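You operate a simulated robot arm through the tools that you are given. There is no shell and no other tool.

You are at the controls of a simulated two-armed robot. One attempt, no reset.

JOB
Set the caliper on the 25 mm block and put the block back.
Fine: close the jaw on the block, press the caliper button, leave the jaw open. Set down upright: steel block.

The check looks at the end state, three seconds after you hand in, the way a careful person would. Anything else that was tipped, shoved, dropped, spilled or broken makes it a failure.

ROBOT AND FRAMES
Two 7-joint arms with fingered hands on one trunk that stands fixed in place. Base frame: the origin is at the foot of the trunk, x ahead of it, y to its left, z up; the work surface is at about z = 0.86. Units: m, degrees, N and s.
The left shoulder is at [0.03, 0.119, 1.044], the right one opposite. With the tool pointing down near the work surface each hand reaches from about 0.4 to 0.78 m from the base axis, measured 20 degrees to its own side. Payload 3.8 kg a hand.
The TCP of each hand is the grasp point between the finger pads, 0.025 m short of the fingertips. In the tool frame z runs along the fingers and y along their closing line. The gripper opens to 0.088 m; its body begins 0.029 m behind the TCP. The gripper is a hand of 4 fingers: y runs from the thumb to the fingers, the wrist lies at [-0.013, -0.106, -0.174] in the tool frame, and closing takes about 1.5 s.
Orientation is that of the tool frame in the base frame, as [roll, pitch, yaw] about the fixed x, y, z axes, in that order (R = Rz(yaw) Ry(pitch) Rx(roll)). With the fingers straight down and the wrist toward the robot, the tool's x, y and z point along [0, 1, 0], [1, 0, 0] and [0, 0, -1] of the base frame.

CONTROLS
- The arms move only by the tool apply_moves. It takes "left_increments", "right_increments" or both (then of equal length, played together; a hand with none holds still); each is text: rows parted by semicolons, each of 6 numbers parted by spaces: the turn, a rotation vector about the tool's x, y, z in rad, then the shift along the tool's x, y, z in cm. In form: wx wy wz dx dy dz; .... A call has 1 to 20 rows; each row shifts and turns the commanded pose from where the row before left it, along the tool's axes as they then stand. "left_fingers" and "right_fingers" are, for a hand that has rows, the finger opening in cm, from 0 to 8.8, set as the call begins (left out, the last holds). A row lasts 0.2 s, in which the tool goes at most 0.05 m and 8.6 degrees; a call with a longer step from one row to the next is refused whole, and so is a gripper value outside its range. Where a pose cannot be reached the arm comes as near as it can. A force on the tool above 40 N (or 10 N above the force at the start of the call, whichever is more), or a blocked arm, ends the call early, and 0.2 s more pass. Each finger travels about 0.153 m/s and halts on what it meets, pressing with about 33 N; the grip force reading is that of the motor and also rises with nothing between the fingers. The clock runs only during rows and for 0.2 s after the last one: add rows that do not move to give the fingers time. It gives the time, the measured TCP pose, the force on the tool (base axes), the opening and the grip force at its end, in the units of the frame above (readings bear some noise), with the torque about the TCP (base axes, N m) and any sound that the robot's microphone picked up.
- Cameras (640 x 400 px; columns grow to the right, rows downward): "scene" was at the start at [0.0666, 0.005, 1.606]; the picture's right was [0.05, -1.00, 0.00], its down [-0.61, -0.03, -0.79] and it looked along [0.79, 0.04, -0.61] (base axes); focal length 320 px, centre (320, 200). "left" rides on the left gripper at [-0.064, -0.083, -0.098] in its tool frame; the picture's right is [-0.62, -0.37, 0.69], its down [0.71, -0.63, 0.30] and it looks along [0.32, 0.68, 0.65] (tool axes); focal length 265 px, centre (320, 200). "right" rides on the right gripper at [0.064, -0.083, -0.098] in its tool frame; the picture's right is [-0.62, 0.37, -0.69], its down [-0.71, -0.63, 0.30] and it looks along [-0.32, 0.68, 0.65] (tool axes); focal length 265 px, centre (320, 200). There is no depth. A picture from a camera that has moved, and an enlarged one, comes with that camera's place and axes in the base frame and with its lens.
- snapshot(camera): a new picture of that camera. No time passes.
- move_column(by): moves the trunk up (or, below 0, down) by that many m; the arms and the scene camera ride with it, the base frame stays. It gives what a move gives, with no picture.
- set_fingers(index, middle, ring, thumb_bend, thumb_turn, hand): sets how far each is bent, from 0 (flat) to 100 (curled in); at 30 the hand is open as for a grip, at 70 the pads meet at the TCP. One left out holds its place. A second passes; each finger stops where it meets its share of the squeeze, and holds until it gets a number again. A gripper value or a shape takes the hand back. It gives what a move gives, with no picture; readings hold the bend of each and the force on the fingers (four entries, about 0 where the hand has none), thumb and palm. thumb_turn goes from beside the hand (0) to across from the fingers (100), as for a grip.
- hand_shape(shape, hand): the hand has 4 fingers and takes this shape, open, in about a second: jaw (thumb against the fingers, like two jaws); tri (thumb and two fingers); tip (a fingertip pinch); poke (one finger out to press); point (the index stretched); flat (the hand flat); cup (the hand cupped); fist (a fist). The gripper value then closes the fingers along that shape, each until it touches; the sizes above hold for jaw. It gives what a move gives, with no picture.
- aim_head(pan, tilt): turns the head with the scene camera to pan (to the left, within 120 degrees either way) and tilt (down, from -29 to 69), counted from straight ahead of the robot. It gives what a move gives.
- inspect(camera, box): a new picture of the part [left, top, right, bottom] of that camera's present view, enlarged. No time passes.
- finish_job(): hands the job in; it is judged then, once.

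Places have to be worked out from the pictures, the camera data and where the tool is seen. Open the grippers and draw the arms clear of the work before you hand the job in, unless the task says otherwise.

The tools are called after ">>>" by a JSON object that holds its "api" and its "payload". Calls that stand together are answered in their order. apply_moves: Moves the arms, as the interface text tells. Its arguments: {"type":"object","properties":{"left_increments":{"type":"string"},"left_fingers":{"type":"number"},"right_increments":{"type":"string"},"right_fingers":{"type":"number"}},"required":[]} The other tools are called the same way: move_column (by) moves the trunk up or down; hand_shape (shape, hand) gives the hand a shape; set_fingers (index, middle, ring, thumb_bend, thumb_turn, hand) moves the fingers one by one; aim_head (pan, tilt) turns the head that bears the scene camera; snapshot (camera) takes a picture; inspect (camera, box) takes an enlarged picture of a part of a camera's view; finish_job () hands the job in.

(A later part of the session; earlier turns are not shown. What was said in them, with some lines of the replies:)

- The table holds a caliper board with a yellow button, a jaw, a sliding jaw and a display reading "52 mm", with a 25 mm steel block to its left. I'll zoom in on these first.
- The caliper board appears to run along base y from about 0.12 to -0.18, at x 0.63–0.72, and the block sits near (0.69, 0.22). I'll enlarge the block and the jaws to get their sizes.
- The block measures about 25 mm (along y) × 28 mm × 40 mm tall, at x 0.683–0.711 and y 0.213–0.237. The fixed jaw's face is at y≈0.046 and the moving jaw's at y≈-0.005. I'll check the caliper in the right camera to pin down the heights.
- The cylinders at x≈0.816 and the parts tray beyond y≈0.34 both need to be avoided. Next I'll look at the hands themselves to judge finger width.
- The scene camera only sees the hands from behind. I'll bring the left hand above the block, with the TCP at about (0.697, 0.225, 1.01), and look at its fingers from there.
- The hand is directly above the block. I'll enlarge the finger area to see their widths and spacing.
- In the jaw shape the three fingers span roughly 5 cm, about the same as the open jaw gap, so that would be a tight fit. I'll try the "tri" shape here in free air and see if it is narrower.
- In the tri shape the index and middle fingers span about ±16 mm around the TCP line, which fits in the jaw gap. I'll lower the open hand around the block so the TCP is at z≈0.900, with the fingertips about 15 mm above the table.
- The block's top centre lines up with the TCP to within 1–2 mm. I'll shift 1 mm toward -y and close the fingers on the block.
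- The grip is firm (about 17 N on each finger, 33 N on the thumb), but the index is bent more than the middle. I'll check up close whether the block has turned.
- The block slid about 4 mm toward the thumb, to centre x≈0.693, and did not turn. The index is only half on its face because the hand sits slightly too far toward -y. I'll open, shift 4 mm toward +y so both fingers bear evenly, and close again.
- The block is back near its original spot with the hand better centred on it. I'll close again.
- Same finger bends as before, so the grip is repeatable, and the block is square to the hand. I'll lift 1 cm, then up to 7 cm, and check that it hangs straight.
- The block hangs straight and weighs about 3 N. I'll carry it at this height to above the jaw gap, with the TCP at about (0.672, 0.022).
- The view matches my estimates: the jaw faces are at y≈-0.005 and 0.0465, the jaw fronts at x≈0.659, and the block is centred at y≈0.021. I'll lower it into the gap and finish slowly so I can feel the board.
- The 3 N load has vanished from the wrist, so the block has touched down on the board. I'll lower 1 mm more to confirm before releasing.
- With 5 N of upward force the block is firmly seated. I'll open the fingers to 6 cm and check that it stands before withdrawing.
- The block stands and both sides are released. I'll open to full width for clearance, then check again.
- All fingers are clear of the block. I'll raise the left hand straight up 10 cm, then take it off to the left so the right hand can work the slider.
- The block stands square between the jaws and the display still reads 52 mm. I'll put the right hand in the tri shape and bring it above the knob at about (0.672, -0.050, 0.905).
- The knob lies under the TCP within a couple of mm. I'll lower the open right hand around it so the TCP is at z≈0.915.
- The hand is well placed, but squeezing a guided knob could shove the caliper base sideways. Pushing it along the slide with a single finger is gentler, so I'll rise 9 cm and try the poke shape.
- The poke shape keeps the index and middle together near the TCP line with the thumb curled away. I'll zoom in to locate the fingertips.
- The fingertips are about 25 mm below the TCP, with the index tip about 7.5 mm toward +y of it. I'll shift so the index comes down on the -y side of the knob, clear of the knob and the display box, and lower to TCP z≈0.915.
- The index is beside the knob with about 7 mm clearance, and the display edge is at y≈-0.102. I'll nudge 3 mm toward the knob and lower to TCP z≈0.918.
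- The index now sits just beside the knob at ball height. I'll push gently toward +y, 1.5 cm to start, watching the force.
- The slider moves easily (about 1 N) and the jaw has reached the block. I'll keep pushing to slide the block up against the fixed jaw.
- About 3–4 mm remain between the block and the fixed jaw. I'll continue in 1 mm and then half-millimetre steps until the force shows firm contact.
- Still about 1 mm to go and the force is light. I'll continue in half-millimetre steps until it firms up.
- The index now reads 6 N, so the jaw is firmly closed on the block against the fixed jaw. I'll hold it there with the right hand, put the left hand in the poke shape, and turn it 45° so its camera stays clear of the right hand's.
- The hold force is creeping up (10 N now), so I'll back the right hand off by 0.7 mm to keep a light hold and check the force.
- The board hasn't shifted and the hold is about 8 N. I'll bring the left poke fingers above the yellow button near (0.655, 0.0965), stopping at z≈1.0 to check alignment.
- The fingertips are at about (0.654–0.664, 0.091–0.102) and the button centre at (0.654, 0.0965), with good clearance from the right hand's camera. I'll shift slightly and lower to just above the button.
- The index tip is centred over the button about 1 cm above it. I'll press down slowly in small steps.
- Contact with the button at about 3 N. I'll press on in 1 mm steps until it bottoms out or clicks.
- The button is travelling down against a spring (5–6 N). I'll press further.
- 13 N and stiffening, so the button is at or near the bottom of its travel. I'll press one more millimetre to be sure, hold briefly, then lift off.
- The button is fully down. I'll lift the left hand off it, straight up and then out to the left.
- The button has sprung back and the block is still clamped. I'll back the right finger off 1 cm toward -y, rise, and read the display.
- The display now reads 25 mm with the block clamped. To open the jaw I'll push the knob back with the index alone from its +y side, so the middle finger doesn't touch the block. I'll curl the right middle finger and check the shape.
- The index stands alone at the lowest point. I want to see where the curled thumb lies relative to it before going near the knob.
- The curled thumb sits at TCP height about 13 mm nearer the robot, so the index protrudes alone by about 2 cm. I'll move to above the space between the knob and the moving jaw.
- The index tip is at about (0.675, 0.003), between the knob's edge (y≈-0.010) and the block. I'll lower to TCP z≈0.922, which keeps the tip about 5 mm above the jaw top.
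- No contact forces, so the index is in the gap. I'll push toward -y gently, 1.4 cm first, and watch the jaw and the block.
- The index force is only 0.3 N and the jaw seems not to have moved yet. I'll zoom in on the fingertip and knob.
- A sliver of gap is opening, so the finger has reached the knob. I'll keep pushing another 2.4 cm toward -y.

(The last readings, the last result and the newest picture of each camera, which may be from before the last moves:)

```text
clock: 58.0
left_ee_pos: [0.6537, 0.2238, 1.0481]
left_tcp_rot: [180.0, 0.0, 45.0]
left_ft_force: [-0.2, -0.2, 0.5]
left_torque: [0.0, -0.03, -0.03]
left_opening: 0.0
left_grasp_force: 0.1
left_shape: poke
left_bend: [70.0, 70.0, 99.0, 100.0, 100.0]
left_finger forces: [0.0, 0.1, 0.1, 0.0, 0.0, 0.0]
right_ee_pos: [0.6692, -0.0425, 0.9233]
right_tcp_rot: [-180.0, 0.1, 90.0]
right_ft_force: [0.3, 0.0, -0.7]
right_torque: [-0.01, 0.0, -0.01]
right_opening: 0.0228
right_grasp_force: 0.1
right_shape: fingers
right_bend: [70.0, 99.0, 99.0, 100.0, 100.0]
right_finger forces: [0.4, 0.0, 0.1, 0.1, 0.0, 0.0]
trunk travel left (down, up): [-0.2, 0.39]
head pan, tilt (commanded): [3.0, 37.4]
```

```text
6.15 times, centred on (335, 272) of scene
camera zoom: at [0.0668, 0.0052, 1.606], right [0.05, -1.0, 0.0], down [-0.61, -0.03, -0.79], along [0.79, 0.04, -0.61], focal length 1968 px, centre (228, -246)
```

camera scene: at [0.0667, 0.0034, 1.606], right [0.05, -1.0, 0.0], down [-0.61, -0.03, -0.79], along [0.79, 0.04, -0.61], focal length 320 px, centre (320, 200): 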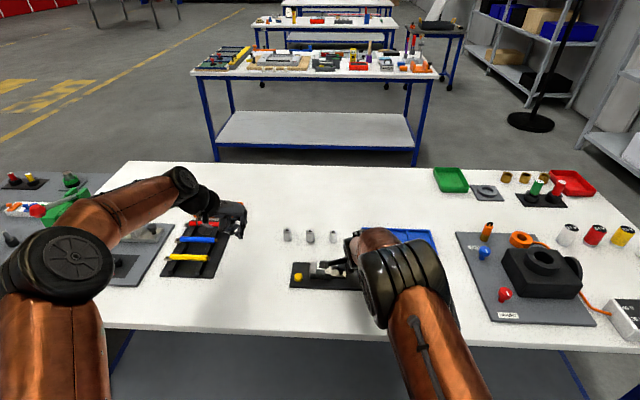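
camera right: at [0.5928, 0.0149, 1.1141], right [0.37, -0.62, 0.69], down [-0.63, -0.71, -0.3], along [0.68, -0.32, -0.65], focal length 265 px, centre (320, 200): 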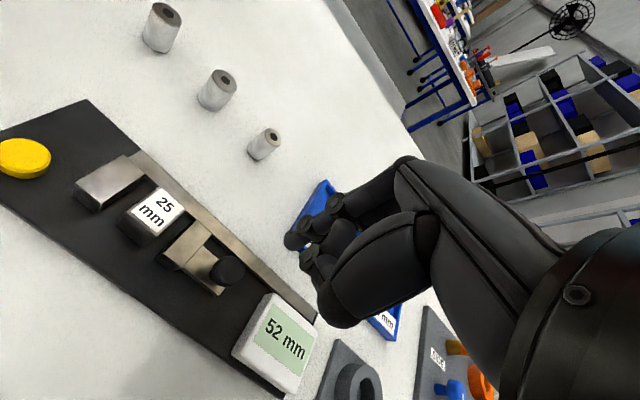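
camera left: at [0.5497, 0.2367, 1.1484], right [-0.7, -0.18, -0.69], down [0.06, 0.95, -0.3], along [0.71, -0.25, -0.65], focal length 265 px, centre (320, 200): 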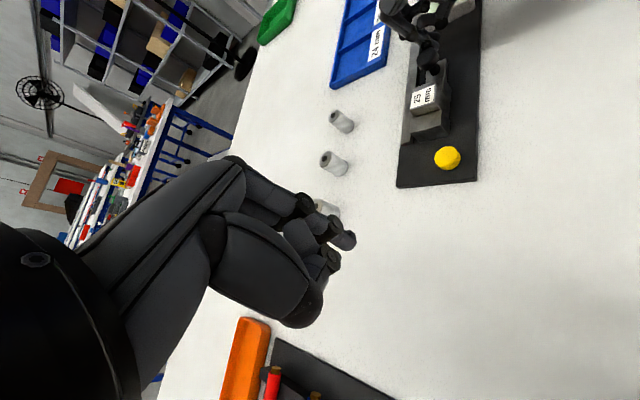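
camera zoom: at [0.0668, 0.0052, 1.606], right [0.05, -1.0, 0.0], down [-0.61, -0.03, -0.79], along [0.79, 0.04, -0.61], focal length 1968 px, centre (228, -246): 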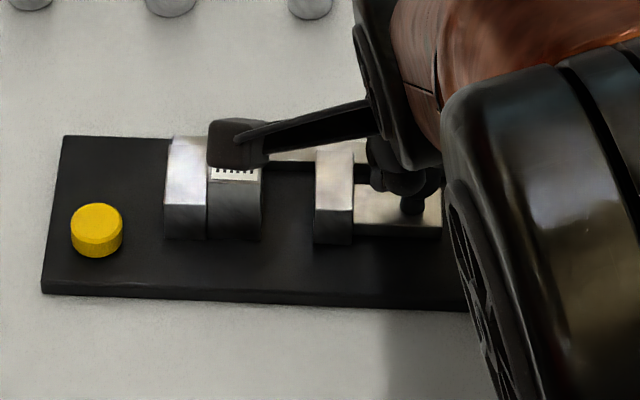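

The jaw is open again by about 25 mm and the block still stands against the fixed jaw. I'll back the right finger 5 mm off the knob, raise it, and retreat to the right.

>>> {"api": "apply_moves", "payload": {"right_increments": "0 0 0 0.25 0 0;0 0 0 0.25 0 0;0 0 0 0 0 -1.5;0 0 0 0 0 -3;0 0 0 0 0 -4;0 0 0 -3 -2 -3;0 0 0 -3 -2.5 -3;0 0 0 -3 -2.5 -3;0 0 0 -2 -2.5 -3;0 0 0 0 0 0"}}

>>> {"api": "inspect", "payload": {"camera": "scene", "box": [280, 240, 420, 310]}}

>>> {"api": "inspect", "payload": {"camera": "right", "box": [0, 40, 320, 300]}}

```text
clock: 60.2
left_ee_pos: [0.6556, 0.2233, 1.0474]
left_tcp_rot: [180.0, 0.0, 44.9]
left_ft_force: [-0.6, 0.2, 0.5]
left_torque: [-0.03, 0.0, 0.03]
left_opening: 0.0
left_grasp_force: 0.0
left_shape: poke
left_bend: [70.0, 70.0, 99.0, 100.0, 100.0]
left_finger forces: [0.0, 0.0, 0.0, 0.0, 0.0, 0.0]
right_ee_pos: [0.5732, -0.1487, 1.1285]
right_tcp_rot: [-179.9, 0.0, 90.0]
right_ft_force: [0.4, -1.0, 0.8]
right_torque: [0.02, -0.01, -0.03]
right_opening: 0.0225
right_grasp_force: 0.2
right_shape: fingers
right_bend: [70.0, 99.0, 99.0, 100.0, 100.0]
right_finger forces: [0.1, 0.1, 0.0, 0.0, 0.0, 0.1]
trunk travel left (down, up): [-0.2, 0.39]
head pan, tilt (commanded): [3.0, 37.4]
```

```text
4.57 times, centred on (350, 275) of scene
camera zoom: at [0.0678, 0.0054, 1.6059], right [0.05, -1.0, 0.0], down [-0.61, -0.03, -0.79], along [0.79, 0.04, -0.61], focal length 1462 px, centre (183, -143)
```

zoom: 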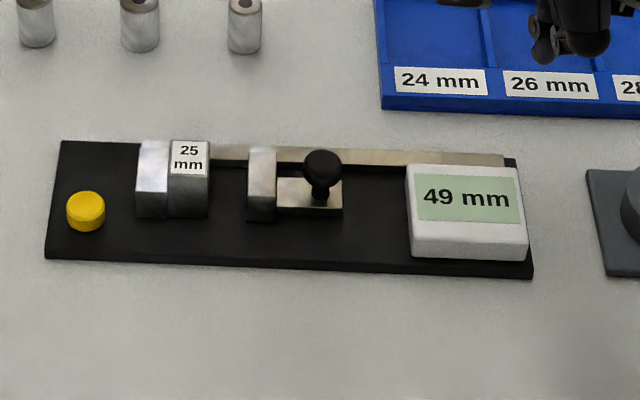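

```text
1.54 times, centred on (160, 170) of right
camera zoom: at [0.4915, -0.0838, 1.228], right [0.37, -0.62, 0.69], down [-0.63, -0.71, -0.3], along [0.68, -0.32, -0.65], focal length 408 px, centre (566, 246)
```

zoom: 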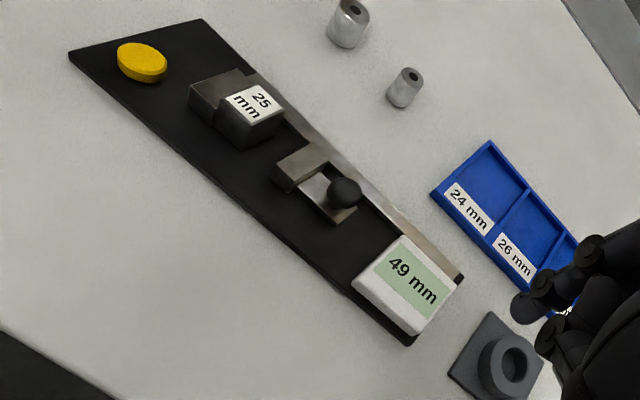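

The display is live and now reads 49 mm with the jaw open. I'll measure the jaw gap in the same zoom box I used at the start, to see whether the setting took effect.

>>> {"api": "inspect", "payload": {"camera": "scene", "box": [285, 255, 365, 305]}}

>>> {"api": "inspect", "payload": {"camera": "scene", "box": [300, 255, 350, 295]}}

```text
8.00 times, centred on (325, 280) of scene
camera zoom: at [0.0678, 0.0054, 1.6059], right [0.05, -1.0, 0.0], down [-0.61, -0.03, -0.79], along [0.79, 0.04, -0.61], focal length 2558 px, centre (280, -440)
```

zoom: 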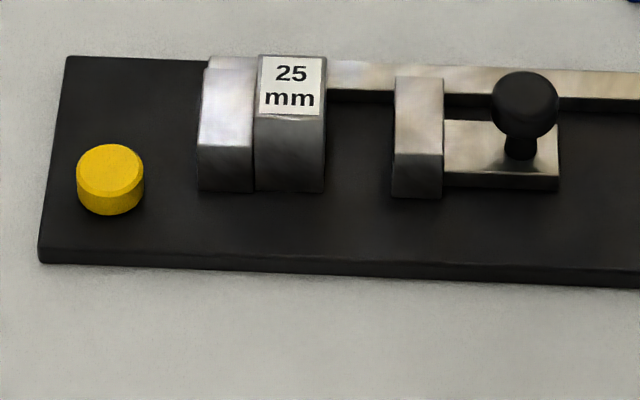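

```text
10.00 times, centred on (325, 275) of scene
camera zoom: at [0.0678, 0.0054, 1.6059], right [0.05, -1.0, 0.0], down [-0.61, -0.03, -0.79], along [0.79, 0.04, -0.61], focal length 3198 px, centre (270, -550)
```

zoom: 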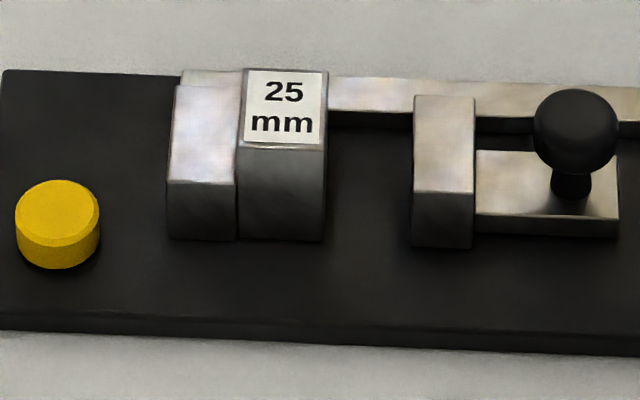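

The jaw is back at almost the same spot where the display first read 52 mm, and it now reads 49 mm, so the caliper was re-set. Next I'll retrieve the block: left hand to tri shape, turned back to its normal yaw.

>>> {"api": "hand_shape", "payload": {"hand": "left", "shape": "tri"}}

>>> {"api": "apply_moves", "payload": {"left_increments": "0 0 -0.131 0 0 0;0 0 -0.131 0 0 0;0 0 -0.131 0 0 0;0 0 -0.131 0 0 0;0 0 -0.131 0 0 0;0 0 -0.13 0 0 0;0 0 0 0 0 0", "left_fingers": 8.8}}

```text
clock: 61.1
left_ee_pos: [0.6536, 0.2235, 1.0487]
left_tcp_rot: [-180.0, 0.0, 45.0]
left_ft_force: [0.6, 0.6, -0.1]
left_torque: [0.0, 0.0, 0.0]
left_opening: 0.088
left_grasp_force: 0.1
left_shape: tri
left_bend: [30.0, 30.0, 99.0, 30.0, 98.0]
left_finger forces: [0.0, 0.1, 0.0, 0.0, 0.0, 0.0]
right_ee_pos: [0.5728, -0.1492, 1.1288]
right_tcp_rot: [180.0, 0.0, 90.1]
right_ft_force: [-0.3, -0.8, -0.9]
right_torque: [0.02, -0.02, 0.02]
right_opening: 0.0228
right_grasp_force: 0.1
right_shape: fingers
right_bend: [70.0, 99.0, 99.0, 100.0, 100.0]
right_finger forces: [0.0, 0.0, 0.0, 0.1, 0.0, 0.0]
trunk travel left (down, up): [-0.2, 0.39]
head pan, tilt (commanded): [3.0, 37.4]
```

```text
clock: 62.7
left_ee_pos: [0.6542, 0.2258, 1.0507]
left_tcp_rot: [179.9, 0.0, 90.2]
left_ft_force: [-0.5, -0.1, 0.6]
left_torque: [-0.01, 0.02, 0.02]
left_opening: 0.088
left_grasp_force: 0.0
left_shape: tri
left_bend: [30.0, 30.0, 99.0, 30.0, 98.0]
left_finger forces: [0.1, 0.0, 0.0, 0.1, 0.0, 0.0]
right_ee_pos: [0.5734, -0.1495, 1.1287]
right_tcp_rot: [180.0, -0.1, 89.9]
right_ft_force: [0.1, -0.3, -0.2]
right_torque: [0.03, 0.01, -0.02]
right_opening: 0.0225
right_grasp_force: 0.1
right_shape: fingers
right_bend: [70.0, 99.0, 99.0, 100.0, 100.0]
right_finger forces: [0.0, 0.1, 0.0, 0.0, 0.0, 0.1]
trunk travel left (down, up): [-0.2, 0.39]
head pan, tilt (commanded): [3.0, 37.4]
```

The hand is back to yaw 90 and open in tri. I'll move it over the block, with the TCP near (0.676, 0.0345) at z≈1.0.

>>> {"api": "apply_moves", "payload": {"left_increments": "0 0 0 -3.8 0.44 1;0 0 0 -3.8 0.44 1;0 0 0 -3.8 0.44 1;0 0 0 -3.8 0.44 1;0 0 0 -3.8 0.44 1;0 0 0 0 0 0"}}

>>> {"api": "inspect", "payload": {"camera": "left", "box": [240, 120, 500, 340]}}

>>> {"api": "inspect", "payload": {"camera": "right", "box": [0, 40, 320, 300]}}

```text
clock: 64.1
left_ee_pos: [0.6755, 0.0346, 0.9992]
left_tcp_rot: [-179.9, -0.1, 90.0]
left_ft_force: [0.3, -0.7, 0.2]
left_torque: [-0.02, -0.01, 0.02]
left_opening: 0.0879
left_grasp_force: 0.0
left_shape: tri
left_bend: [30.0, 30.0, 99.0, 30.0, 98.0]
left_finger forces: [0.0, 0.1, 0.0, 0.0, 0.0, 0.1]
right_ee_pos: [0.5739, -0.1482, 1.1289]
right_tcp_rot: [180.0, 0.0, 90.1]
right_ft_force: [0.4, 0.3, 0.6]
right_torque: [-0.02, 0.03, 0.04]
right_opening: 0.0225
right_grasp_force: 0.0
right_shape: fingers
right_bend: [70.0, 99.0, 99.0, 100.0, 100.0]
right_finger forces: [0.0, 0.1, 0.0, 0.1, 0.0, 0.1]
trunk travel left (down, up): [-0.2, 0.39]
head pan, tilt (commanded): [3.0, 37.4]
```

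```text
1.82 times, centred on (370, 230) of left
camera zoom: at [0.5929, -0.0298, 1.0992], right [-0.37, -0.62, -0.69], down [-0.63, 0.71, -0.3], along [0.68, 0.32, -0.65], focal length 483 px, centre (229, 146)
```

zoom: 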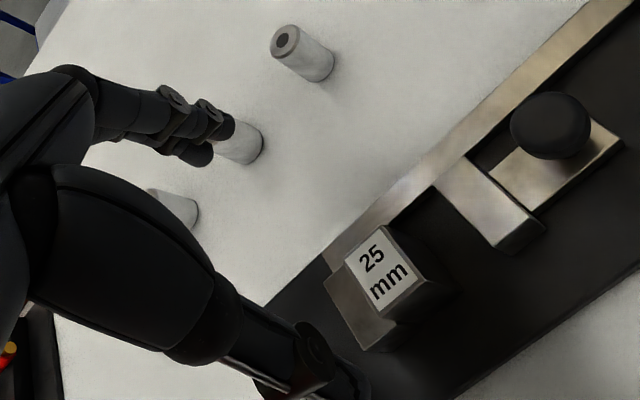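

```text
1.54 times, centred on (160, 170) of right
camera zoom: at [0.4909, -0.0833, 1.2283], right [0.37, -0.62, 0.69], down [-0.63, -0.71, -0.3], along [0.68, -0.32, -0.65], focal length 408 px, centre (566, 246)
```

zoom: 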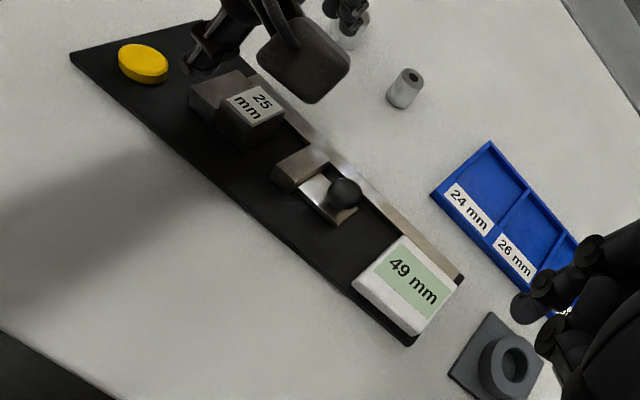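

The block's top centre is at about (0.672, 0.032), right under the grasp line. I'll lower to TCP z≈0.919 so the fingertips stay just above the jaw tops (0.892) while still covering the top 15 mm of the block.

>>> {"api": "apply_moves", "payload": {"left_increments": "0 0 0 0 0 2;0 0 0 0 0 2;0 0 0 0 0 2;0 0 0 0 0 1.3;0 0 0 0 0 0.7;0 0 0 0 0 0"}}

>>> {"api": "inspect", "payload": {"camera": "left", "box": [240, 120, 500, 340]}}

>>> {"api": "inspect", "payload": {"camera": "right", "box": [80, 50, 240, 180]}}

```text
clock: 65.5
left_ee_pos: [0.6762, 0.0333, 0.9196]
left_tcp_rot: [180.0, 0.1, 89.9]
left_ft_force: [0.3, 0.7, -0.8]
left_torque: [-0.01, 0.03, 0.03]
left_opening: 0.0879
left_grasp_force: 0.1
left_shape: tri
left_bend: [30.0, 30.0, 99.0, 30.0, 98.0]
left_finger forces: [0.1, 0.0, 0.1, 0.0, 0.0, 0.1]
right_ee_pos: [0.574, -0.1485, 1.1288]
right_tcp_rot: [180.0, 0.0, 90.0]
right_ft_force: [0.3, 0.2, 0.2]
right_torque: [0.01, 0.0, -0.02]
right_opening: 0.0224
right_grasp_force: 0.0
right_shape: fingers
right_bend: [70.0, 99.0, 99.0, 100.0, 100.0]
right_finger forces: [0.0, 0.0, 0.0, 0.1, 0.1, 0.0]
trunk travel left (down, up): [-0.2, 0.39]
head pan, tilt (commanded): [3.0, 37.4]
```

```text
1.82 times, centred on (370, 230) of left
camera zoom: at [0.594, -0.0304, 1.019], right [-0.37, -0.62, -0.69], down [-0.63, 0.71, -0.3], along [0.68, 0.32, -0.65], focal length 483 px, centre (229, 146)
```

zoom: 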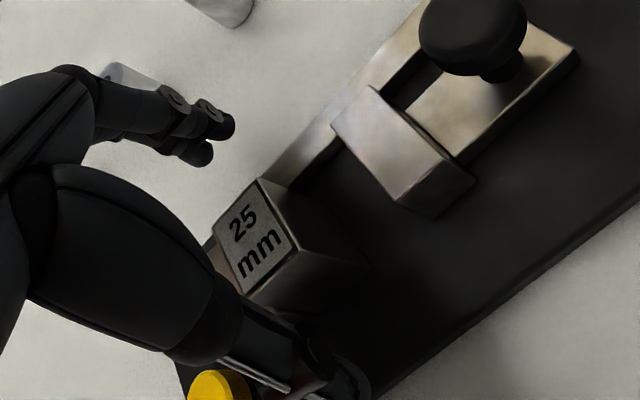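

```text
3.08 times, centred on (160, 115) of right
camera zoom: at [0.491, -0.0839, 1.2282], right [0.37, -0.62, 0.69], down [-0.63, -0.71, -0.3], along [0.68, -0.32, -0.65], focal length 817 px, centre (812, 462)
```

zoom: 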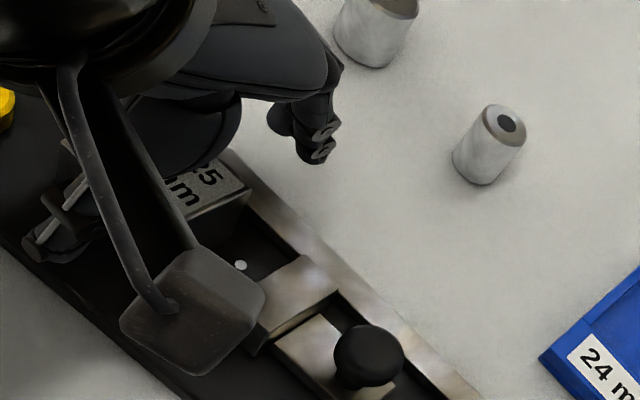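

The block's centre is about (0.674, 0.033) and the hand is aligned within 2–3 mm. I'll close the fingers on the top of the block.

>>> {"api": "apply_moves", "payload": {"left_increments": "0 0 0 0 0 0;0 0 0 0 0 0;0 0 0 0 0 0;0 0 0 0 0 0;0 0 0 0 0 0;0 0 0 0 0 0;0 0 0 0 0 0;0 0 0 0 0 0;0 0 0 0 0 0", "left_fingers": 0.5}}

>>> {"api": "inspect", "payload": {"camera": "left", "box": [260, 160, 420, 300]}}

>>> {"api": "inspect", "payload": {"camera": "right", "box": [80, 50, 240, 180]}}

```text
clock: 67.5
left_ee_pos: [0.6771, 0.034, 0.9203]
left_tcp_rot: [180.0, 0.0, 90.0]
left_ft_force: [-0.5, -0.1, 1.3]
left_torque: [-0.04, 0.0, 0.08]
left_opening: 0.017
left_grasp_force: 33.0
left_shape: tri
left_bend: [73.0, 58.0, 100.0, 71.0, 100.0]
left_finger forces: [17.6, 15.9, 0.1, 0.1, 33.3, 0.1]
right_ee_pos: [0.5742, -0.1485, 1.1289]
right_tcp_rot: [-179.9, 0.0, 90.0]
right_ft_force: [-0.6, -0.4, 0.7]
right_torque: [-0.01, 0.03, -0.03]
right_opening: 0.0223
right_grasp_force: 0.2
right_shape: fingers
right_bend: [70.0, 99.0, 99.0, 100.0, 100.0]
right_finger forces: [0.1, 0.0, 0.0, 0.0, 0.1, 0.0]
trunk travel left (down, up): [-0.2, 0.39]
head pan, tilt (commanded): [3.0, 37.4]
```

```text
2.86 times, centred on (340, 230) of left
camera zoom: at [0.5939, -0.0306, 1.0193], right [-0.37, -0.62, -0.69], down [-0.63, 0.71, -0.3], along [0.68, 0.32, -0.65], focal length 758 px, centre (263, 114)
```

zoom: 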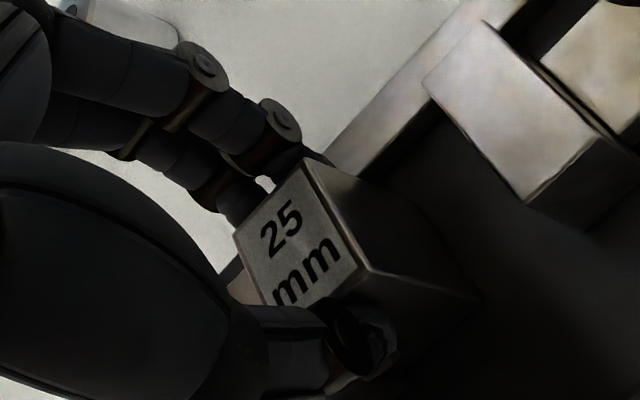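

```text
3.08 times, centred on (160, 115) of right
camera zoom: at [0.491, -0.0841, 1.2282], right [0.37, -0.62, 0.69], down [-0.63, -0.71, -0.3], along [0.68, -0.32, -0.65], focal length 817 px, centre (812, 462)
```

zoom: 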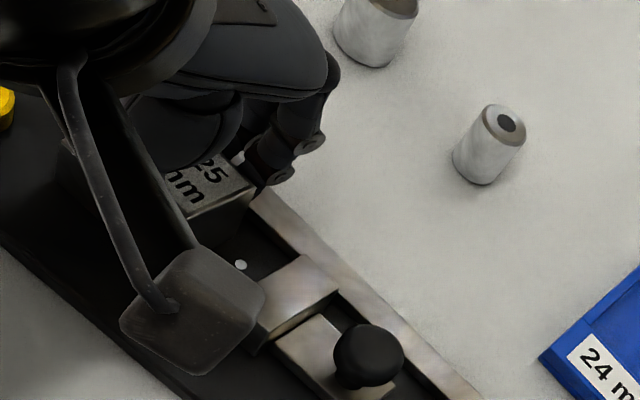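

Grip forces match the first pick (33 N). I'll lift slowly straight up, 1 cm and then to 7 cm.

>>> {"api": "apply_moves", "payload": {"left_increments": "0 0 0 0 0 -0.2;0 0 0 0 0 -0.3;0 0 0 0 0 -0.5;0 0 0 0 0 -1;0 0 0 0 0 -1.5;0 0 0 0 0 -1.5;0 0 0 0 0 -1.5;0 0 0 0 0 -0.5;0 0 0 0 0 0"}}

>>> {"api": "inspect", "payload": {"camera": "left", "box": [240, 120, 500, 340]}}

>>> {"api": "inspect", "payload": {"camera": "right", "box": [0, 20, 320, 260]}}

```text
clock: 69.5
left_ee_pos: [0.6754, 0.0342, 0.9907]
left_tcp_rot: [-179.9, 0.0, 90.0]
left_ft_force: [0.4, 0.8, -2.6]
left_torque: [0.01, 0.0, 0.04]
left_opening: 0.0174
left_grasp_force: 32.7
left_shape: tri
left_bend: [73.0, 58.0, 100.0, 71.0, 100.0]
left_finger forces: [16.9, 16.5, 0.1, 0.1, 33.5, 0.0]
right_ee_pos: [0.5732, -0.1483, 1.1301]
right_tcp_rot: [180.0, 0.0, 90.0]
right_ft_force: [0.4, 0.6, 0.4]
right_torque: [-0.01, 0.02, 0.0]
right_opening: 0.0224
right_grasp_force: 0.0
right_shape: fingers
right_bend: [70.0, 99.0, 99.0, 100.0, 100.0]
right_finger forces: [0.1, 0.1, 0.0, 0.0, 0.1, 0.1]
trunk travel left (down, up): [-0.2, 0.39]
head pan, tilt (commanded): [3.0, 37.4]
```

```text
1.82 times, centred on (370, 230) of left
camera zoom: at [0.5928, -0.0302, 1.09], right [-0.37, -0.62, -0.69], down [-0.63, 0.71, -0.3], along [0.68, 0.32, -0.65], focal length 483 px, centre (229, 146)
```

zoom: 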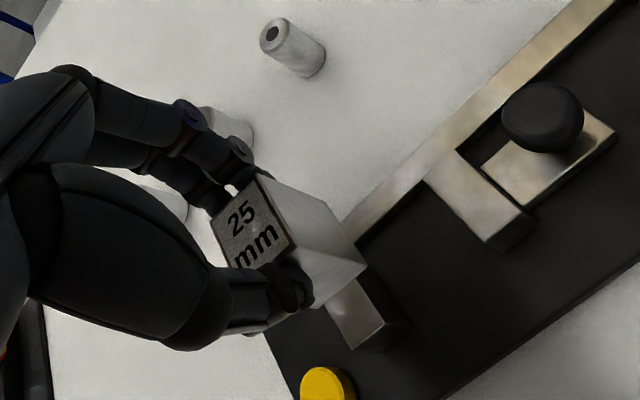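

```text
1.67 times, centred on (160, 140) of right
camera zoom: at [0.4913, -0.084, 1.2281], right [0.37, -0.62, 0.69], down [-0.63, -0.71, -0.3], along [0.68, -0.32, -0.65], focal length 442 px, centre (587, 300)
```

zoom: 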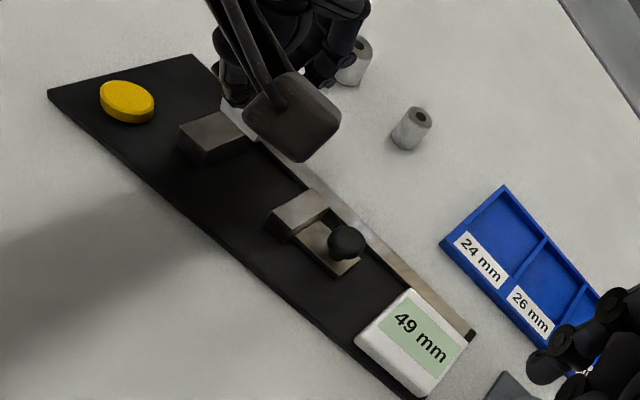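

The block is up, hanging straight, and the caliper is undisturbed. I'll carry it back over its original spot, block centre (0.697, 0.225).

>>> {"api": "apply_moves", "payload": {"left_increments": "0 0 0 3.83 0.49 0;0 0 0 3.83 0.49 0;0 0 0 3.83 0.49 0;0 0 0 3.83 0.49 0;0 0 0 3.83 0.49 0;0 0 0 0 0 0"}}

>>> {"api": "inspect", "payload": {"camera": "right", "box": [0, 0, 160, 120]}}

>>> {"api": "inspect", "payload": {"camera": "scene", "box": [230, 210, 310, 280]}}

>>> {"api": "inspect", "payload": {"camera": "left", "box": [240, 120, 500, 340]}}

```text
clock: 70.9
left_ee_pos: [0.7011, 0.2269, 0.9897]
left_tcp_rot: [180.0, 0.0, 90.1]
left_ft_force: [-0.1, -0.2, -2.3]
left_torque: [-0.03, -0.03, 0.03]
left_opening: 0.0173
left_grasp_force: 32.6
left_shape: tri
left_bend: [73.0, 57.0, 100.0, 71.0, 100.0]
left_finger forces: [16.7, 16.7, 0.0, 0.1, 33.5, 0.1]
right_ee_pos: [0.5732, -0.1495, 1.13]
right_tcp_rot: [180.0, -0.2, 90.0]
right_ft_force: [0.8, 0.2, 0.5]
right_torque: [0.03, 0.01, 0.0]
right_opening: 0.0228
right_grasp_force: 0.1
right_shape: fingers
right_bend: [70.0, 99.0, 99.0, 100.0, 100.0]
right_finger forces: [0.0, 0.0, 0.0, 0.0, 0.1, 0.0]
trunk travel left (down, up): [-0.2, 0.39]
head pan, tilt (commanded): [3.0, 37.4]
```

```text
3.33 times, centred on (80, 60) of right
camera zoom: at [0.4912, -0.0847, 1.228], right [0.37, -0.62, 0.69], down [-0.63, -0.71, -0.3], along [0.68, -0.32, -0.65], focal length 885 px, centre (1120, 667)
```

zoom: 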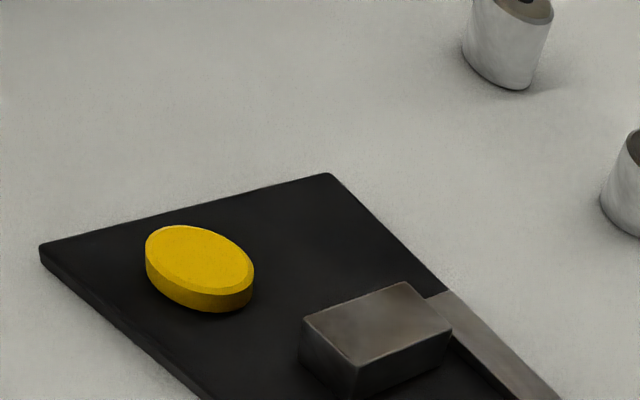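

```text
5.71 times, centred on (270, 245) of scene
camera zoom: at [0.0669, 0.0041, 1.606], right [0.05, -1.0, 0.0], down [-0.61, -0.03, -0.79], along [0.79, 0.04, -0.61], focal length 1827 px, centre (606, -57)
```

zoom: 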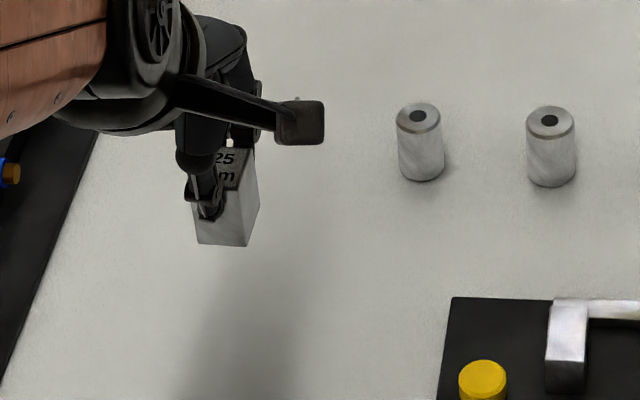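

```text
1.82 times, centred on (370, 230) of left
camera zoom: at [0.6169, 0.1617, 1.0894], right [-0.37, -0.62, -0.69], down [-0.63, 0.71, -0.3], along [0.68, 0.32, -0.65], focal length 483 px, centre (229, 146)
```

zoom: 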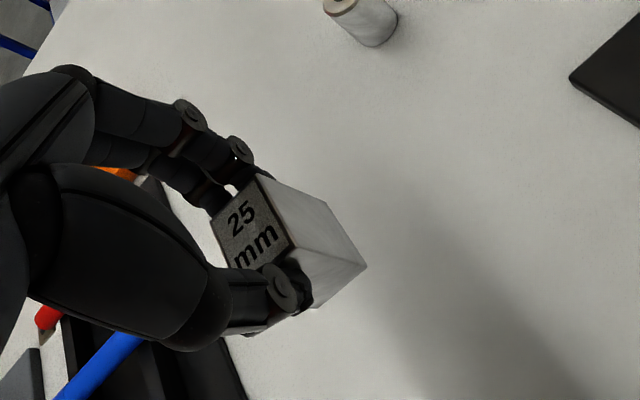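

The block is lined up with its original footprint within about 1 mm. I'll lower it to just above the table and then feel for contact.

>>> {"api": "apply_moves", "payload": {"left_increments": "0 0 0 0 0 2;0 0 0 0 0 2;0 0 0 0 0 1.8;0 0 0 0 0 1;0 0 0 0 0 0.5;0 0 0 0 0 0.2;0 0 0 0 0 0.1;0 0 0 0 0 0.1;0 0 0 0 0 0"}}

>>> {"api": "inspect", "payload": {"camera": "scene", "box": [240, 235, 300, 285]}}

```text
clock: 72.9
left_ee_pos: [0.7007, 0.2265, 0.9129]
left_tcp_rot: [180.0, 0.0, 90.0]
left_ft_force: [-0.4, 0.1, -2.3]
left_torque: [-0.01, 0.04, -0.02]
left_opening: 0.0166
left_grasp_force: 33.1
left_shape: tri
left_bend: [73.0, 57.0, 100.0, 71.0, 100.0]
left_finger forces: [16.7, 16.8, 0.0, 0.0, 33.5, 0.0]
right_ee_pos: [0.5744, -0.1499, 1.1281]
right_tcp_rot: [180.0, 0.0, 89.9]
right_ft_force: [-0.4, 0.4, -0.2]
right_torque: [-0.02, 0.0, 0.01]
right_opening: 0.0225
right_grasp_force: 0.0
right_shape: fingers
right_bend: [70.0, 99.0, 99.0, 100.0, 100.0]
right_finger forces: [0.0, 0.0, 0.0, 0.0, 0.0, 0.0]
trunk travel left (down, up): [-0.2, 0.39]
head pan, tilt (commanded): [3.0, 37.4]
```

```text
8.00 times, centred on (270, 260) of scene
camera zoom: at [0.0671, 0.005, 1.606], right [0.05, -1.0, 0.0], down [-0.61, -0.03, -0.79], along [0.79, 0.04, -0.61], focal length 2558 px, centre (720, -280)
```

zoom: 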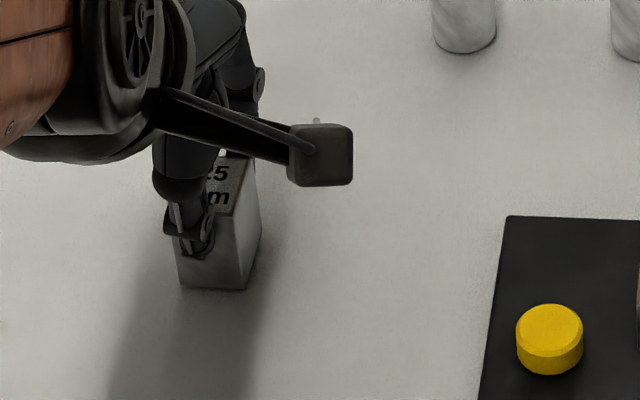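

The weight is still on the hand, so the block is a couple of mm above the table. I'll lower in half-millimetre steps until the load comes off.

>>> {"api": "apply_moves", "payload": {"left_increments": "0 0 0 0 0 0.05;0 0 0 0 0 0.05;0 0 0 0 0 0.05;0 0 0 0 0 0.05;0 0 0 0 0 0"}}

```text
clock: 74.1
left_ee_pos: [0.7005, 0.2255, 0.9108]
left_tcp_rot: [-179.9, -0.1, 90.0]
left_ft_force: [-0.5, -0.7, -2.1]
left_torque: [-0.02, -0.02, 0.0]
left_opening: 0.017
left_grasp_force: 32.9
left_shape: tri
left_bend: [73.0, 57.0, 100.0, 71.0, 100.0]
left_finger forces: [16.7, 16.8, 0.0, 0.0, 33.5, 0.0]
right_ee_pos: [0.5731, -0.1486, 1.128]
right_tcp_rot: [-180.0, 0.0, 90.0]
right_ft_force: [-0.2, 0.2, 0.4]
right_torque: [-0.02, -0.03, 0.0]
right_opening: 0.0224
right_grasp_force: 0.0
right_shape: fingers
right_bend: [70.0, 99.0, 99.0, 100.0, 100.0]
right_finger forces: [0.0, 0.0, 0.1, 0.0, 0.0, 0.0]
trunk travel left (down, up): [-0.2, 0.39]
head pan, tilt (commanded): [3.0, 37.4]
```

Still carrying about 2 N. I'll continue down in half-millimetre steps.

>>> {"api": "apply_moves", "payload": {"left_increments": "0 0 0 0 0 0.05;0 0 0 0 0 0.05;0 0 0 0 0 0.05;0 0 0 0 0 0"}}

```text
clock: 75.1
left_ee_pos: [0.7008, 0.2253, 0.9111]
left_tcp_rot: [179.9, 0.0, 90.0]
left_ft_force: [0.8, 1.5, 1.8]
left_torque: [0.04, -0.05, 0.02]
left_opening: 0.017
left_grasp_force: 33.4
left_shape: tri
left_bend: [73.0, 57.0, 100.0, 71.0, 100.0]
left_finger forces: [17.4, 17.2, 0.0, 0.0, 33.7, 0.1]
right_ee_pos: [0.5737, -0.1477, 1.1297]
right_tcp_rot: [180.0, 0.0, 90.0]
right_ft_force: [0.2, 0.4, 0.1]
right_torque: [0.0, 0.03, -0.03]
right_opening: 0.0228
right_grasp_force: 0.0
right_shape: fingers
right_bend: [70.0, 99.0, 99.0, 100.0, 100.0]
right_finger forces: [0.0, 0.0, 0.1, 0.1, 0.0, 0.1]
trunk travel left (down, up): [-0.2, 0.39]
head pan, tilt (commanded): [3.0, 37.4]
```

The load has reversed to +1.8 N, so the block is resting on the table. I'll open the fingers in two stages and check it.

>>> {"api": "apply_moves", "payload": {"left_increments": "0 0 0 0 0 0;0 0 0 0 0 0;0 0 0 0 0 0;0 0 0 0 0 0;0 0 0 0 0 0", "left_fingers": 6}}

>>> {"api": "apply_moves", "payload": {"left_increments": "0 0 0 0 0 0;0 0 0 0 0 0;0 0 0 0 0 0;0 0 0 0 0 0;0 0 0 0 0 0;0 0 0 0 0 0", "left_fingers": 8.8}}

>>> {"api": "inspect", "payload": {"camera": "left", "box": [220, 150, 420, 360]}}

>>> {"api": "inspect", "payload": {"camera": "scene", "box": [240, 235, 300, 285]}}

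```text
clock: 76.3
left_ee_pos: [0.6996, 0.2262, 0.9098]
left_tcp_rot: [-180.0, 0.0, 90.0]
left_ft_force: [0.6, 0.7, 0.2]
left_torque: [-0.04, -0.01, -0.01]
left_opening: 0.0593
left_grasp_force: 0.0
left_shape: tri
left_bend: [73.0, 38.0, 99.0, 60.0, 100.0]
left_finger forces: [0.1, 0.0, 0.0, 0.0, 0.0, 0.1]
right_ee_pos: [0.5738, -0.1492, 1.1282]
right_tcp_rot: [-179.9, -0.1, 90.0]
right_ft_force: [-0.4, -0.9, -1.0]
right_torque: [0.01, 0.02, -0.01]
right_opening: 0.0225
right_grasp_force: 0.0
right_shape: fingers
right_bend: [70.0, 99.0, 99.0, 100.0, 100.0]
right_finger forces: [0.1, 0.1, 0.0, 0.0, 0.1, 0.0]
trunk travel left (down, up): [-0.2, 0.39]
head pan, tilt (commanded): [3.0, 37.4]
```

```text
clock: 77.7
left_ee_pos: [0.701, 0.2255, 0.9095]
left_tcp_rot: [-179.9, -0.1, 90.0]
left_ft_force: [0.1, -0.2, 0.5]
left_torque: [0.04, -0.03, 0.0]
left_opening: 0.0877
left_grasp_force: 0.1
left_shape: tri
left_bend: [30.0, 30.0, 99.0, 30.0, 98.0]
left_finger forces: [0.1, 0.0, 0.0, 0.0, 0.1, 0.0]
right_ee_pos: [0.5722, -0.1492, 1.1293]
right_tcp_rot: [-179.9, 0.0, 90.0]
right_ft_force: [0.2, 0.0, 0.4]
right_torque: [-0.02, -0.01, 0.01]
right_opening: 0.0225
right_grasp_force: 0.0
right_shape: fingers
right_bend: [70.0, 99.0, 99.0, 100.0, 100.0]
right_finger forces: [0.0, 0.1, 0.0, 0.1, 0.0, 0.0]
trunk travel left (down, up): [-0.2, 0.39]
head pan, tilt (commanded): [3.0, 37.4]
```

```text
1.90 times, centred on (320, 255) of left
camera zoom: at [0.6176, 0.1613, 1.0087], right [-0.37, -0.62, -0.69], down [-0.63, 0.71, -0.3], along [0.68, 0.32, -0.65], focal length 506 px, centre (320, 95)
```

zoom: 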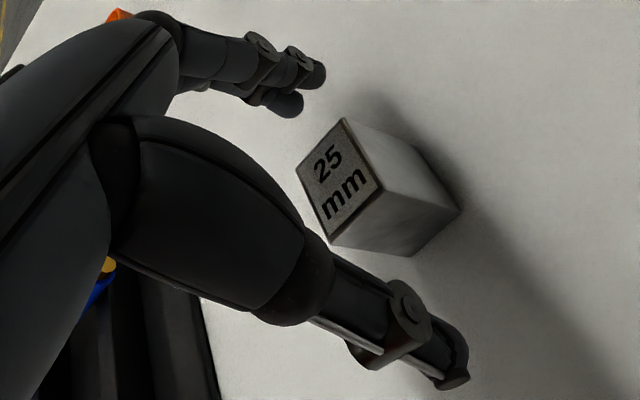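

```text
8.00 times, centred on (270, 260) of scene
camera zoom: at [0.0668, 0.0049, 1.606], right [0.05, -1.0, 0.0], down [-0.61, -0.03, -0.79], along [0.79, 0.04, -0.61], focal length 2558 px, centre (720, -280)
```

zoom: 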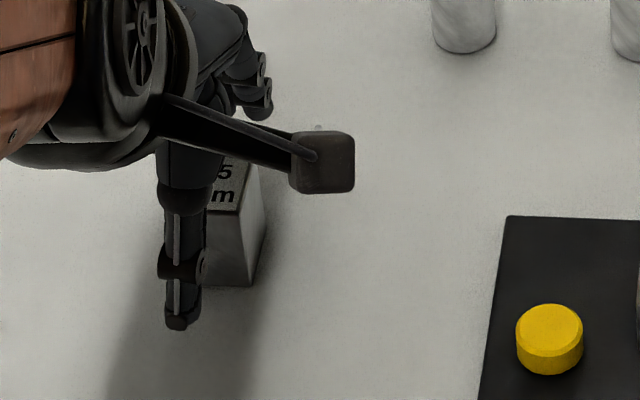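

The block stands upright on its spot and all fingers are clear. I'll raise the left hand straight up and draw it back, then inspect.

>>> {"api": "apply_moves", "payload": {"left_increments": "0 0 0 0 0 -1;0 0 0 0 0 -2;0 0 0 0 0 -3;0 0 0 0 0 -4;0 0 0 0 0 -4;0 0 0 1 -3 -2;0 0 0 1 -3 -2;0 0 0 1 -3 -2;0 0 0 1 -3 -1;0 0 0 0 -3 -1;0 0 0 0 0 0"}}

>>> {"api": "hand_shape", "payload": {"hand": "right", "shape": "jaw"}}

>>> {"api": "snapshot", "payload": {"camera": "scene"}}

>>> {"api": "inspect", "payload": {"camera": "scene", "box": [240, 220, 450, 310]}}

>>> {"api": "inspect", "payload": {"camera": "scene", "box": [240, 245, 280, 280]}}

```text
clock: 80.1
left_ee_pos: [0.5503, 0.2651, 1.1272]
left_tcp_rot: [-180.0, 0.0, 90.0]
left_ft_force: [0.5, -0.3, 0.6]
left_torque: [0.01, -0.01, 0.02]
left_opening: 0.0878
left_grasp_force: 0.1
left_shape: tri
left_bend: [30.0, 30.0, 99.0, 30.0, 98.0]
left_finger forces: [0.1, 0.1, 0.0, 0.0, 0.0, 0.0]
right_ee_pos: [0.5737, -0.1489, 1.129]
right_tcp_rot: [-179.9, 0.1, 90.0]
right_ft_force: [0.1, -0.3, -0.4]
right_torque: [0.01, -0.02, -0.01]
right_opening: 0.0228
right_grasp_force: 0.0
right_shape: fingers
right_bend: [70.0, 99.0, 99.0, 100.0, 100.0]
right_finger forces: [0.0, 0.0, 0.0, 0.0, 0.0, 0.0]
trunk travel left (down, up): [-0.2, 0.39]
head pan, tilt (commanded): [3.0, 37.4]
```

```text
clock: 81.0
left_ee_pos: [0.5498, 0.2654, 1.1281]
left_tcp_rot: [180.0, 0.0, 90.0]
left_ft_force: [0.1, 0.7, -0.5]
left_torque: [-0.01, 0.0, 0.0]
left_opening: 0.0879
left_grasp_force: 0.0
left_shape: tri
left_bend: [30.0, 30.0, 99.0, 30.0, 98.0]
left_finger forces: [0.1, 0.1, 0.1, 0.1, 0.0, 0.0]
right_ee_pos: [0.5735, -0.1487, 1.1273]
right_tcp_rot: [-180.0, -0.1, 90.0]
right_ft_force: [0.1, -0.5, 0.0]
right_torque: [-0.03, -0.02, 0.01]
right_opening: 0.0875
right_grasp_force: 0.1
right_shape: jaw
right_bend: [30.0, 30.0, 30.0, 30.0, 98.0]
right_finger forces: [0.1, 0.0, 0.0, 0.0, 0.0, 0.0]
trunk travel left (down, up): [-0.2, 0.39]
head pan, tilt (commanded): [3.0, 37.4]
```

```text
taken
camera scene: at [0.0668, 0.005, 1.606], right [0.05, -1.0, 0.0], down [-0.61, -0.03, -0.79], along [0.79, 0.04, -0.61], focal length 320 px, centre (320, 200)
```

scene: 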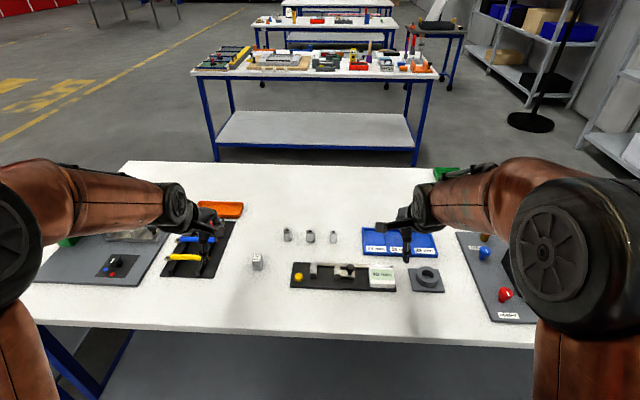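

```text
3.05 times, centred on (345, 265) of scene
camera zoom: at [0.0668, 0.005, 1.606], right [0.05, -1.0, 0.0], down [-0.61, -0.03, -0.79], along [0.79, 0.04, -0.61], focal length 974 px, centre (244, 2)
```

zoom: 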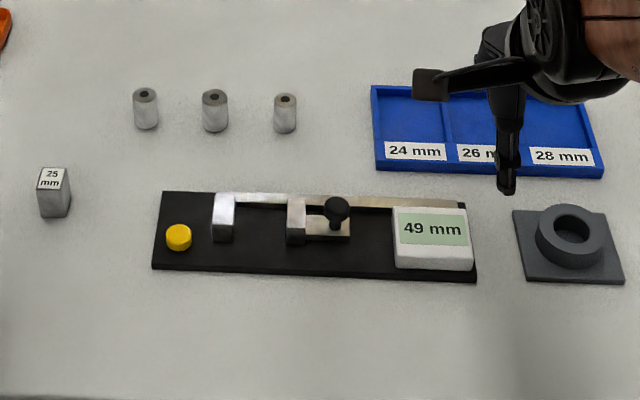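

```text
11.43 times, centred on (260, 262) of scene
camera zoom: at [0.0668, 0.005, 1.606], right [0.05, -1.0, 0.0], down [-0.61, -0.03, -0.79], along [0.79, 0.04, -0.61], focal length 3654 px, centre (1006, -514)
```

zoom: 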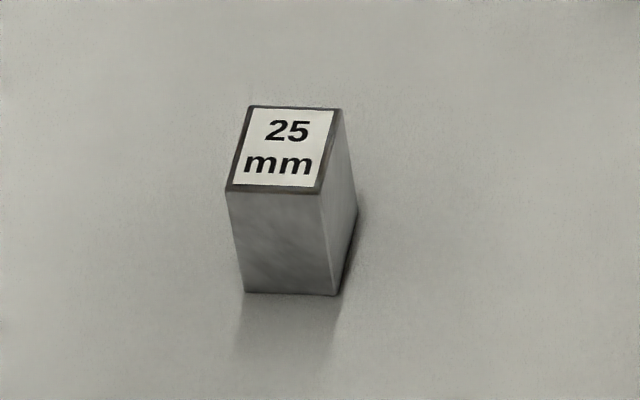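

Everything appears in place: the block is within about 1–2 mm of its original position, and the cylinders and tray are unmoved. I'll zoom on the open jaws once more to confirm that the 49 mm reading agrees with the real gap.

>>> {"api": "inspect", "payload": {"camera": "scene", "box": [305, 258, 345, 290]}}

>>> {"api": "inspect", "payload": {"camera": "right", "box": [80, 60, 240, 190]}}

```text
12.50 times, centred on (325, 274) of scene
camera zoom: at [0.0668, 0.005, 1.606], right [0.05, -1.0, 0.0], down [-0.61, -0.03, -0.79], along [0.79, 0.04, -0.61], focal length 3997 px, centre (258, -725)
```

zoom: 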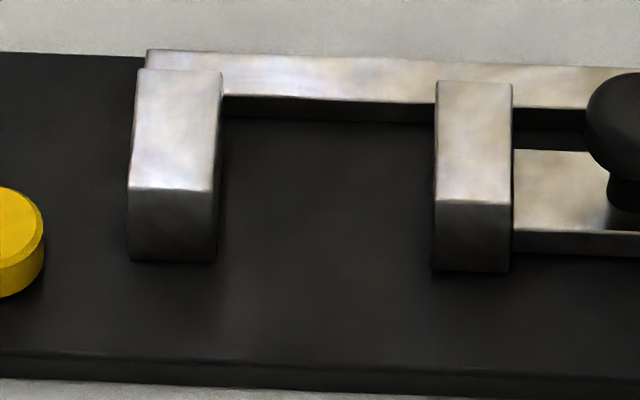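

```text
3.08 times, centred on (160, 125) of right
camera zoom: at [0.4911, -0.0839, 1.2282], right [0.37, -0.62, 0.69], down [-0.63, -0.71, -0.3], along [0.68, -0.32, -0.65], focal length 817 px, centre (812, 431)
```

zoom: 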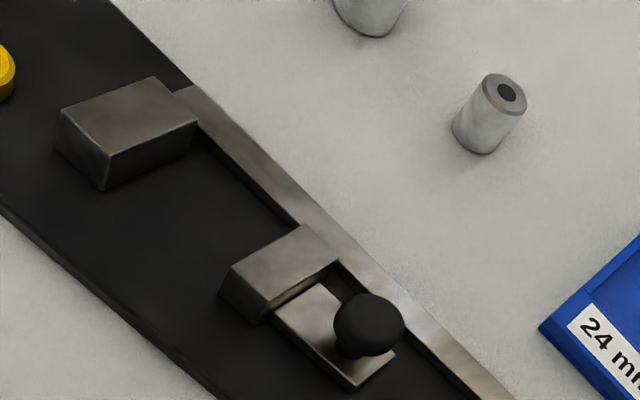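

Allowing for the rounded jaw edges, the gap measures about 49–50 mm, which agrees with the display, so the caliper reads true. I'll raise both hands back to roughly their starting height, clear of the work.

>>> {"api": "apply_moves", "payload": {"left_increments": "0 0 0 0 -0.5 -2;0 0 0 0 -0.5 -2;0 0 0 0 0 0;0 0 0 0 0 0", "right_increments": "0 0 0 0 -1 -3;0 0 0 0 -1 -3;0 0 0 0 0 -3;0 0 0 0 0 0"}}

>>> {"api": "snapshot", "payload": {"camera": "scene"}}

>>> {"api": "inspect", "payload": {"camera": "scene", "box": [240, 220, 450, 310]}}

```text
clock: 82.0
left_ee_pos: [0.5416, 0.2652, 1.168]
left_tcp_rot: [180.0, 0.0, 90.0]
left_ft_force: [0.7, 0.2, 0.3]
left_torque: [0.04, -0.01, 0.01]
left_opening: 0.0879
left_grasp_force: 0.2
left_shape: tri
left_bend: [30.0, 30.0, 99.0, 30.0, 98.0]
left_finger forces: [0.0, 0.0, 0.0, 0.0, 0.0, 0.0]
right_ee_pos: [0.5537, -0.1474, 1.2183]
right_tcp_rot: [180.0, 0.0, 90.0]
right_ft_force: [-0.3, -0.5, -0.3]
right_torque: [0.0, -0.01, -0.04]
right_opening: 0.0879
right_grasp_force: 0.0
right_shape: jaw
right_bend: [30.0, 30.0, 30.0, 30.0, 98.0]
right_finger forces: [0.0, 0.0, 0.1, 0.1, 0.1, 0.0]
trunk travel left (down, up): [-0.2, 0.39]
head pan, tilt (commanded): [3.0, 37.4]
```

```text
taken
camera scene: at [0.0666, 0.005, 1.606], right [0.05, -1.0, 0.0], down [-0.61, -0.03, -0.79], along [0.79, 0.04, -0.61], focal length 320 px, centre (320, 200)
```

scene: 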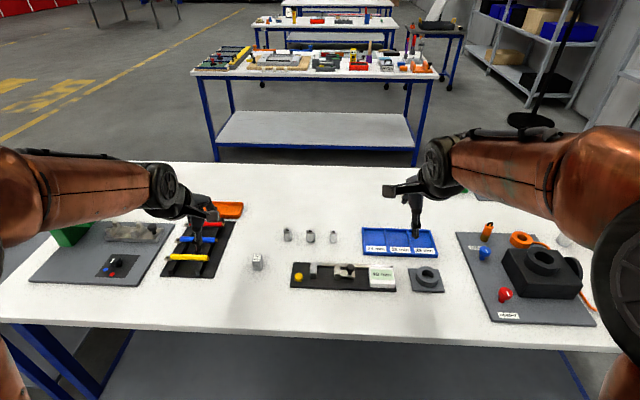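

```text
3.05 times, centred on (345, 265) of scene
camera zoom: at [0.0666, 0.005, 1.606], right [0.05, -1.0, 0.0], down [-0.61, -0.03, -0.79], along [0.79, 0.04, -0.61], focal length 974 px, centre (244, 2)
```

zoom: 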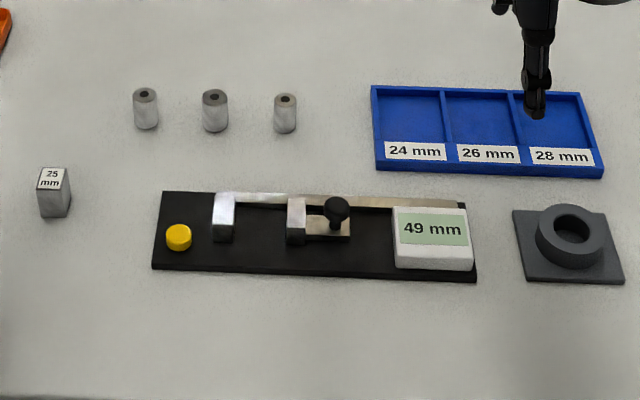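

The caliper is set, its jaw is open, and the block stands upright where it started. Nothing else has moved and both arms are clear with open hands, so I'm handing in the job.

>>> {"api": "finish_job", "payload": {}}

```text
The job is handed in.
```

The caliper is set on the 25 mm block, and the block is back upright within about 2 mm of where it started.

- **Setting:** I closed the jaw on the block at about 6 N and held it while pressing the button fully down. The display then read 25 mm.
- **Check:** The jaw is open again, at almost the same spot where the display first read 52 mm. It now reads 49 mm, so the press did re-set it. The gap I measured from the pictures is also about 49–50 mm.
- **Surroundings:** The caliper base, cylinders and tray look unmoved in the final pictures. Both hands are open and clear of the work.

I handed the job in but haven't seen the result of the check.
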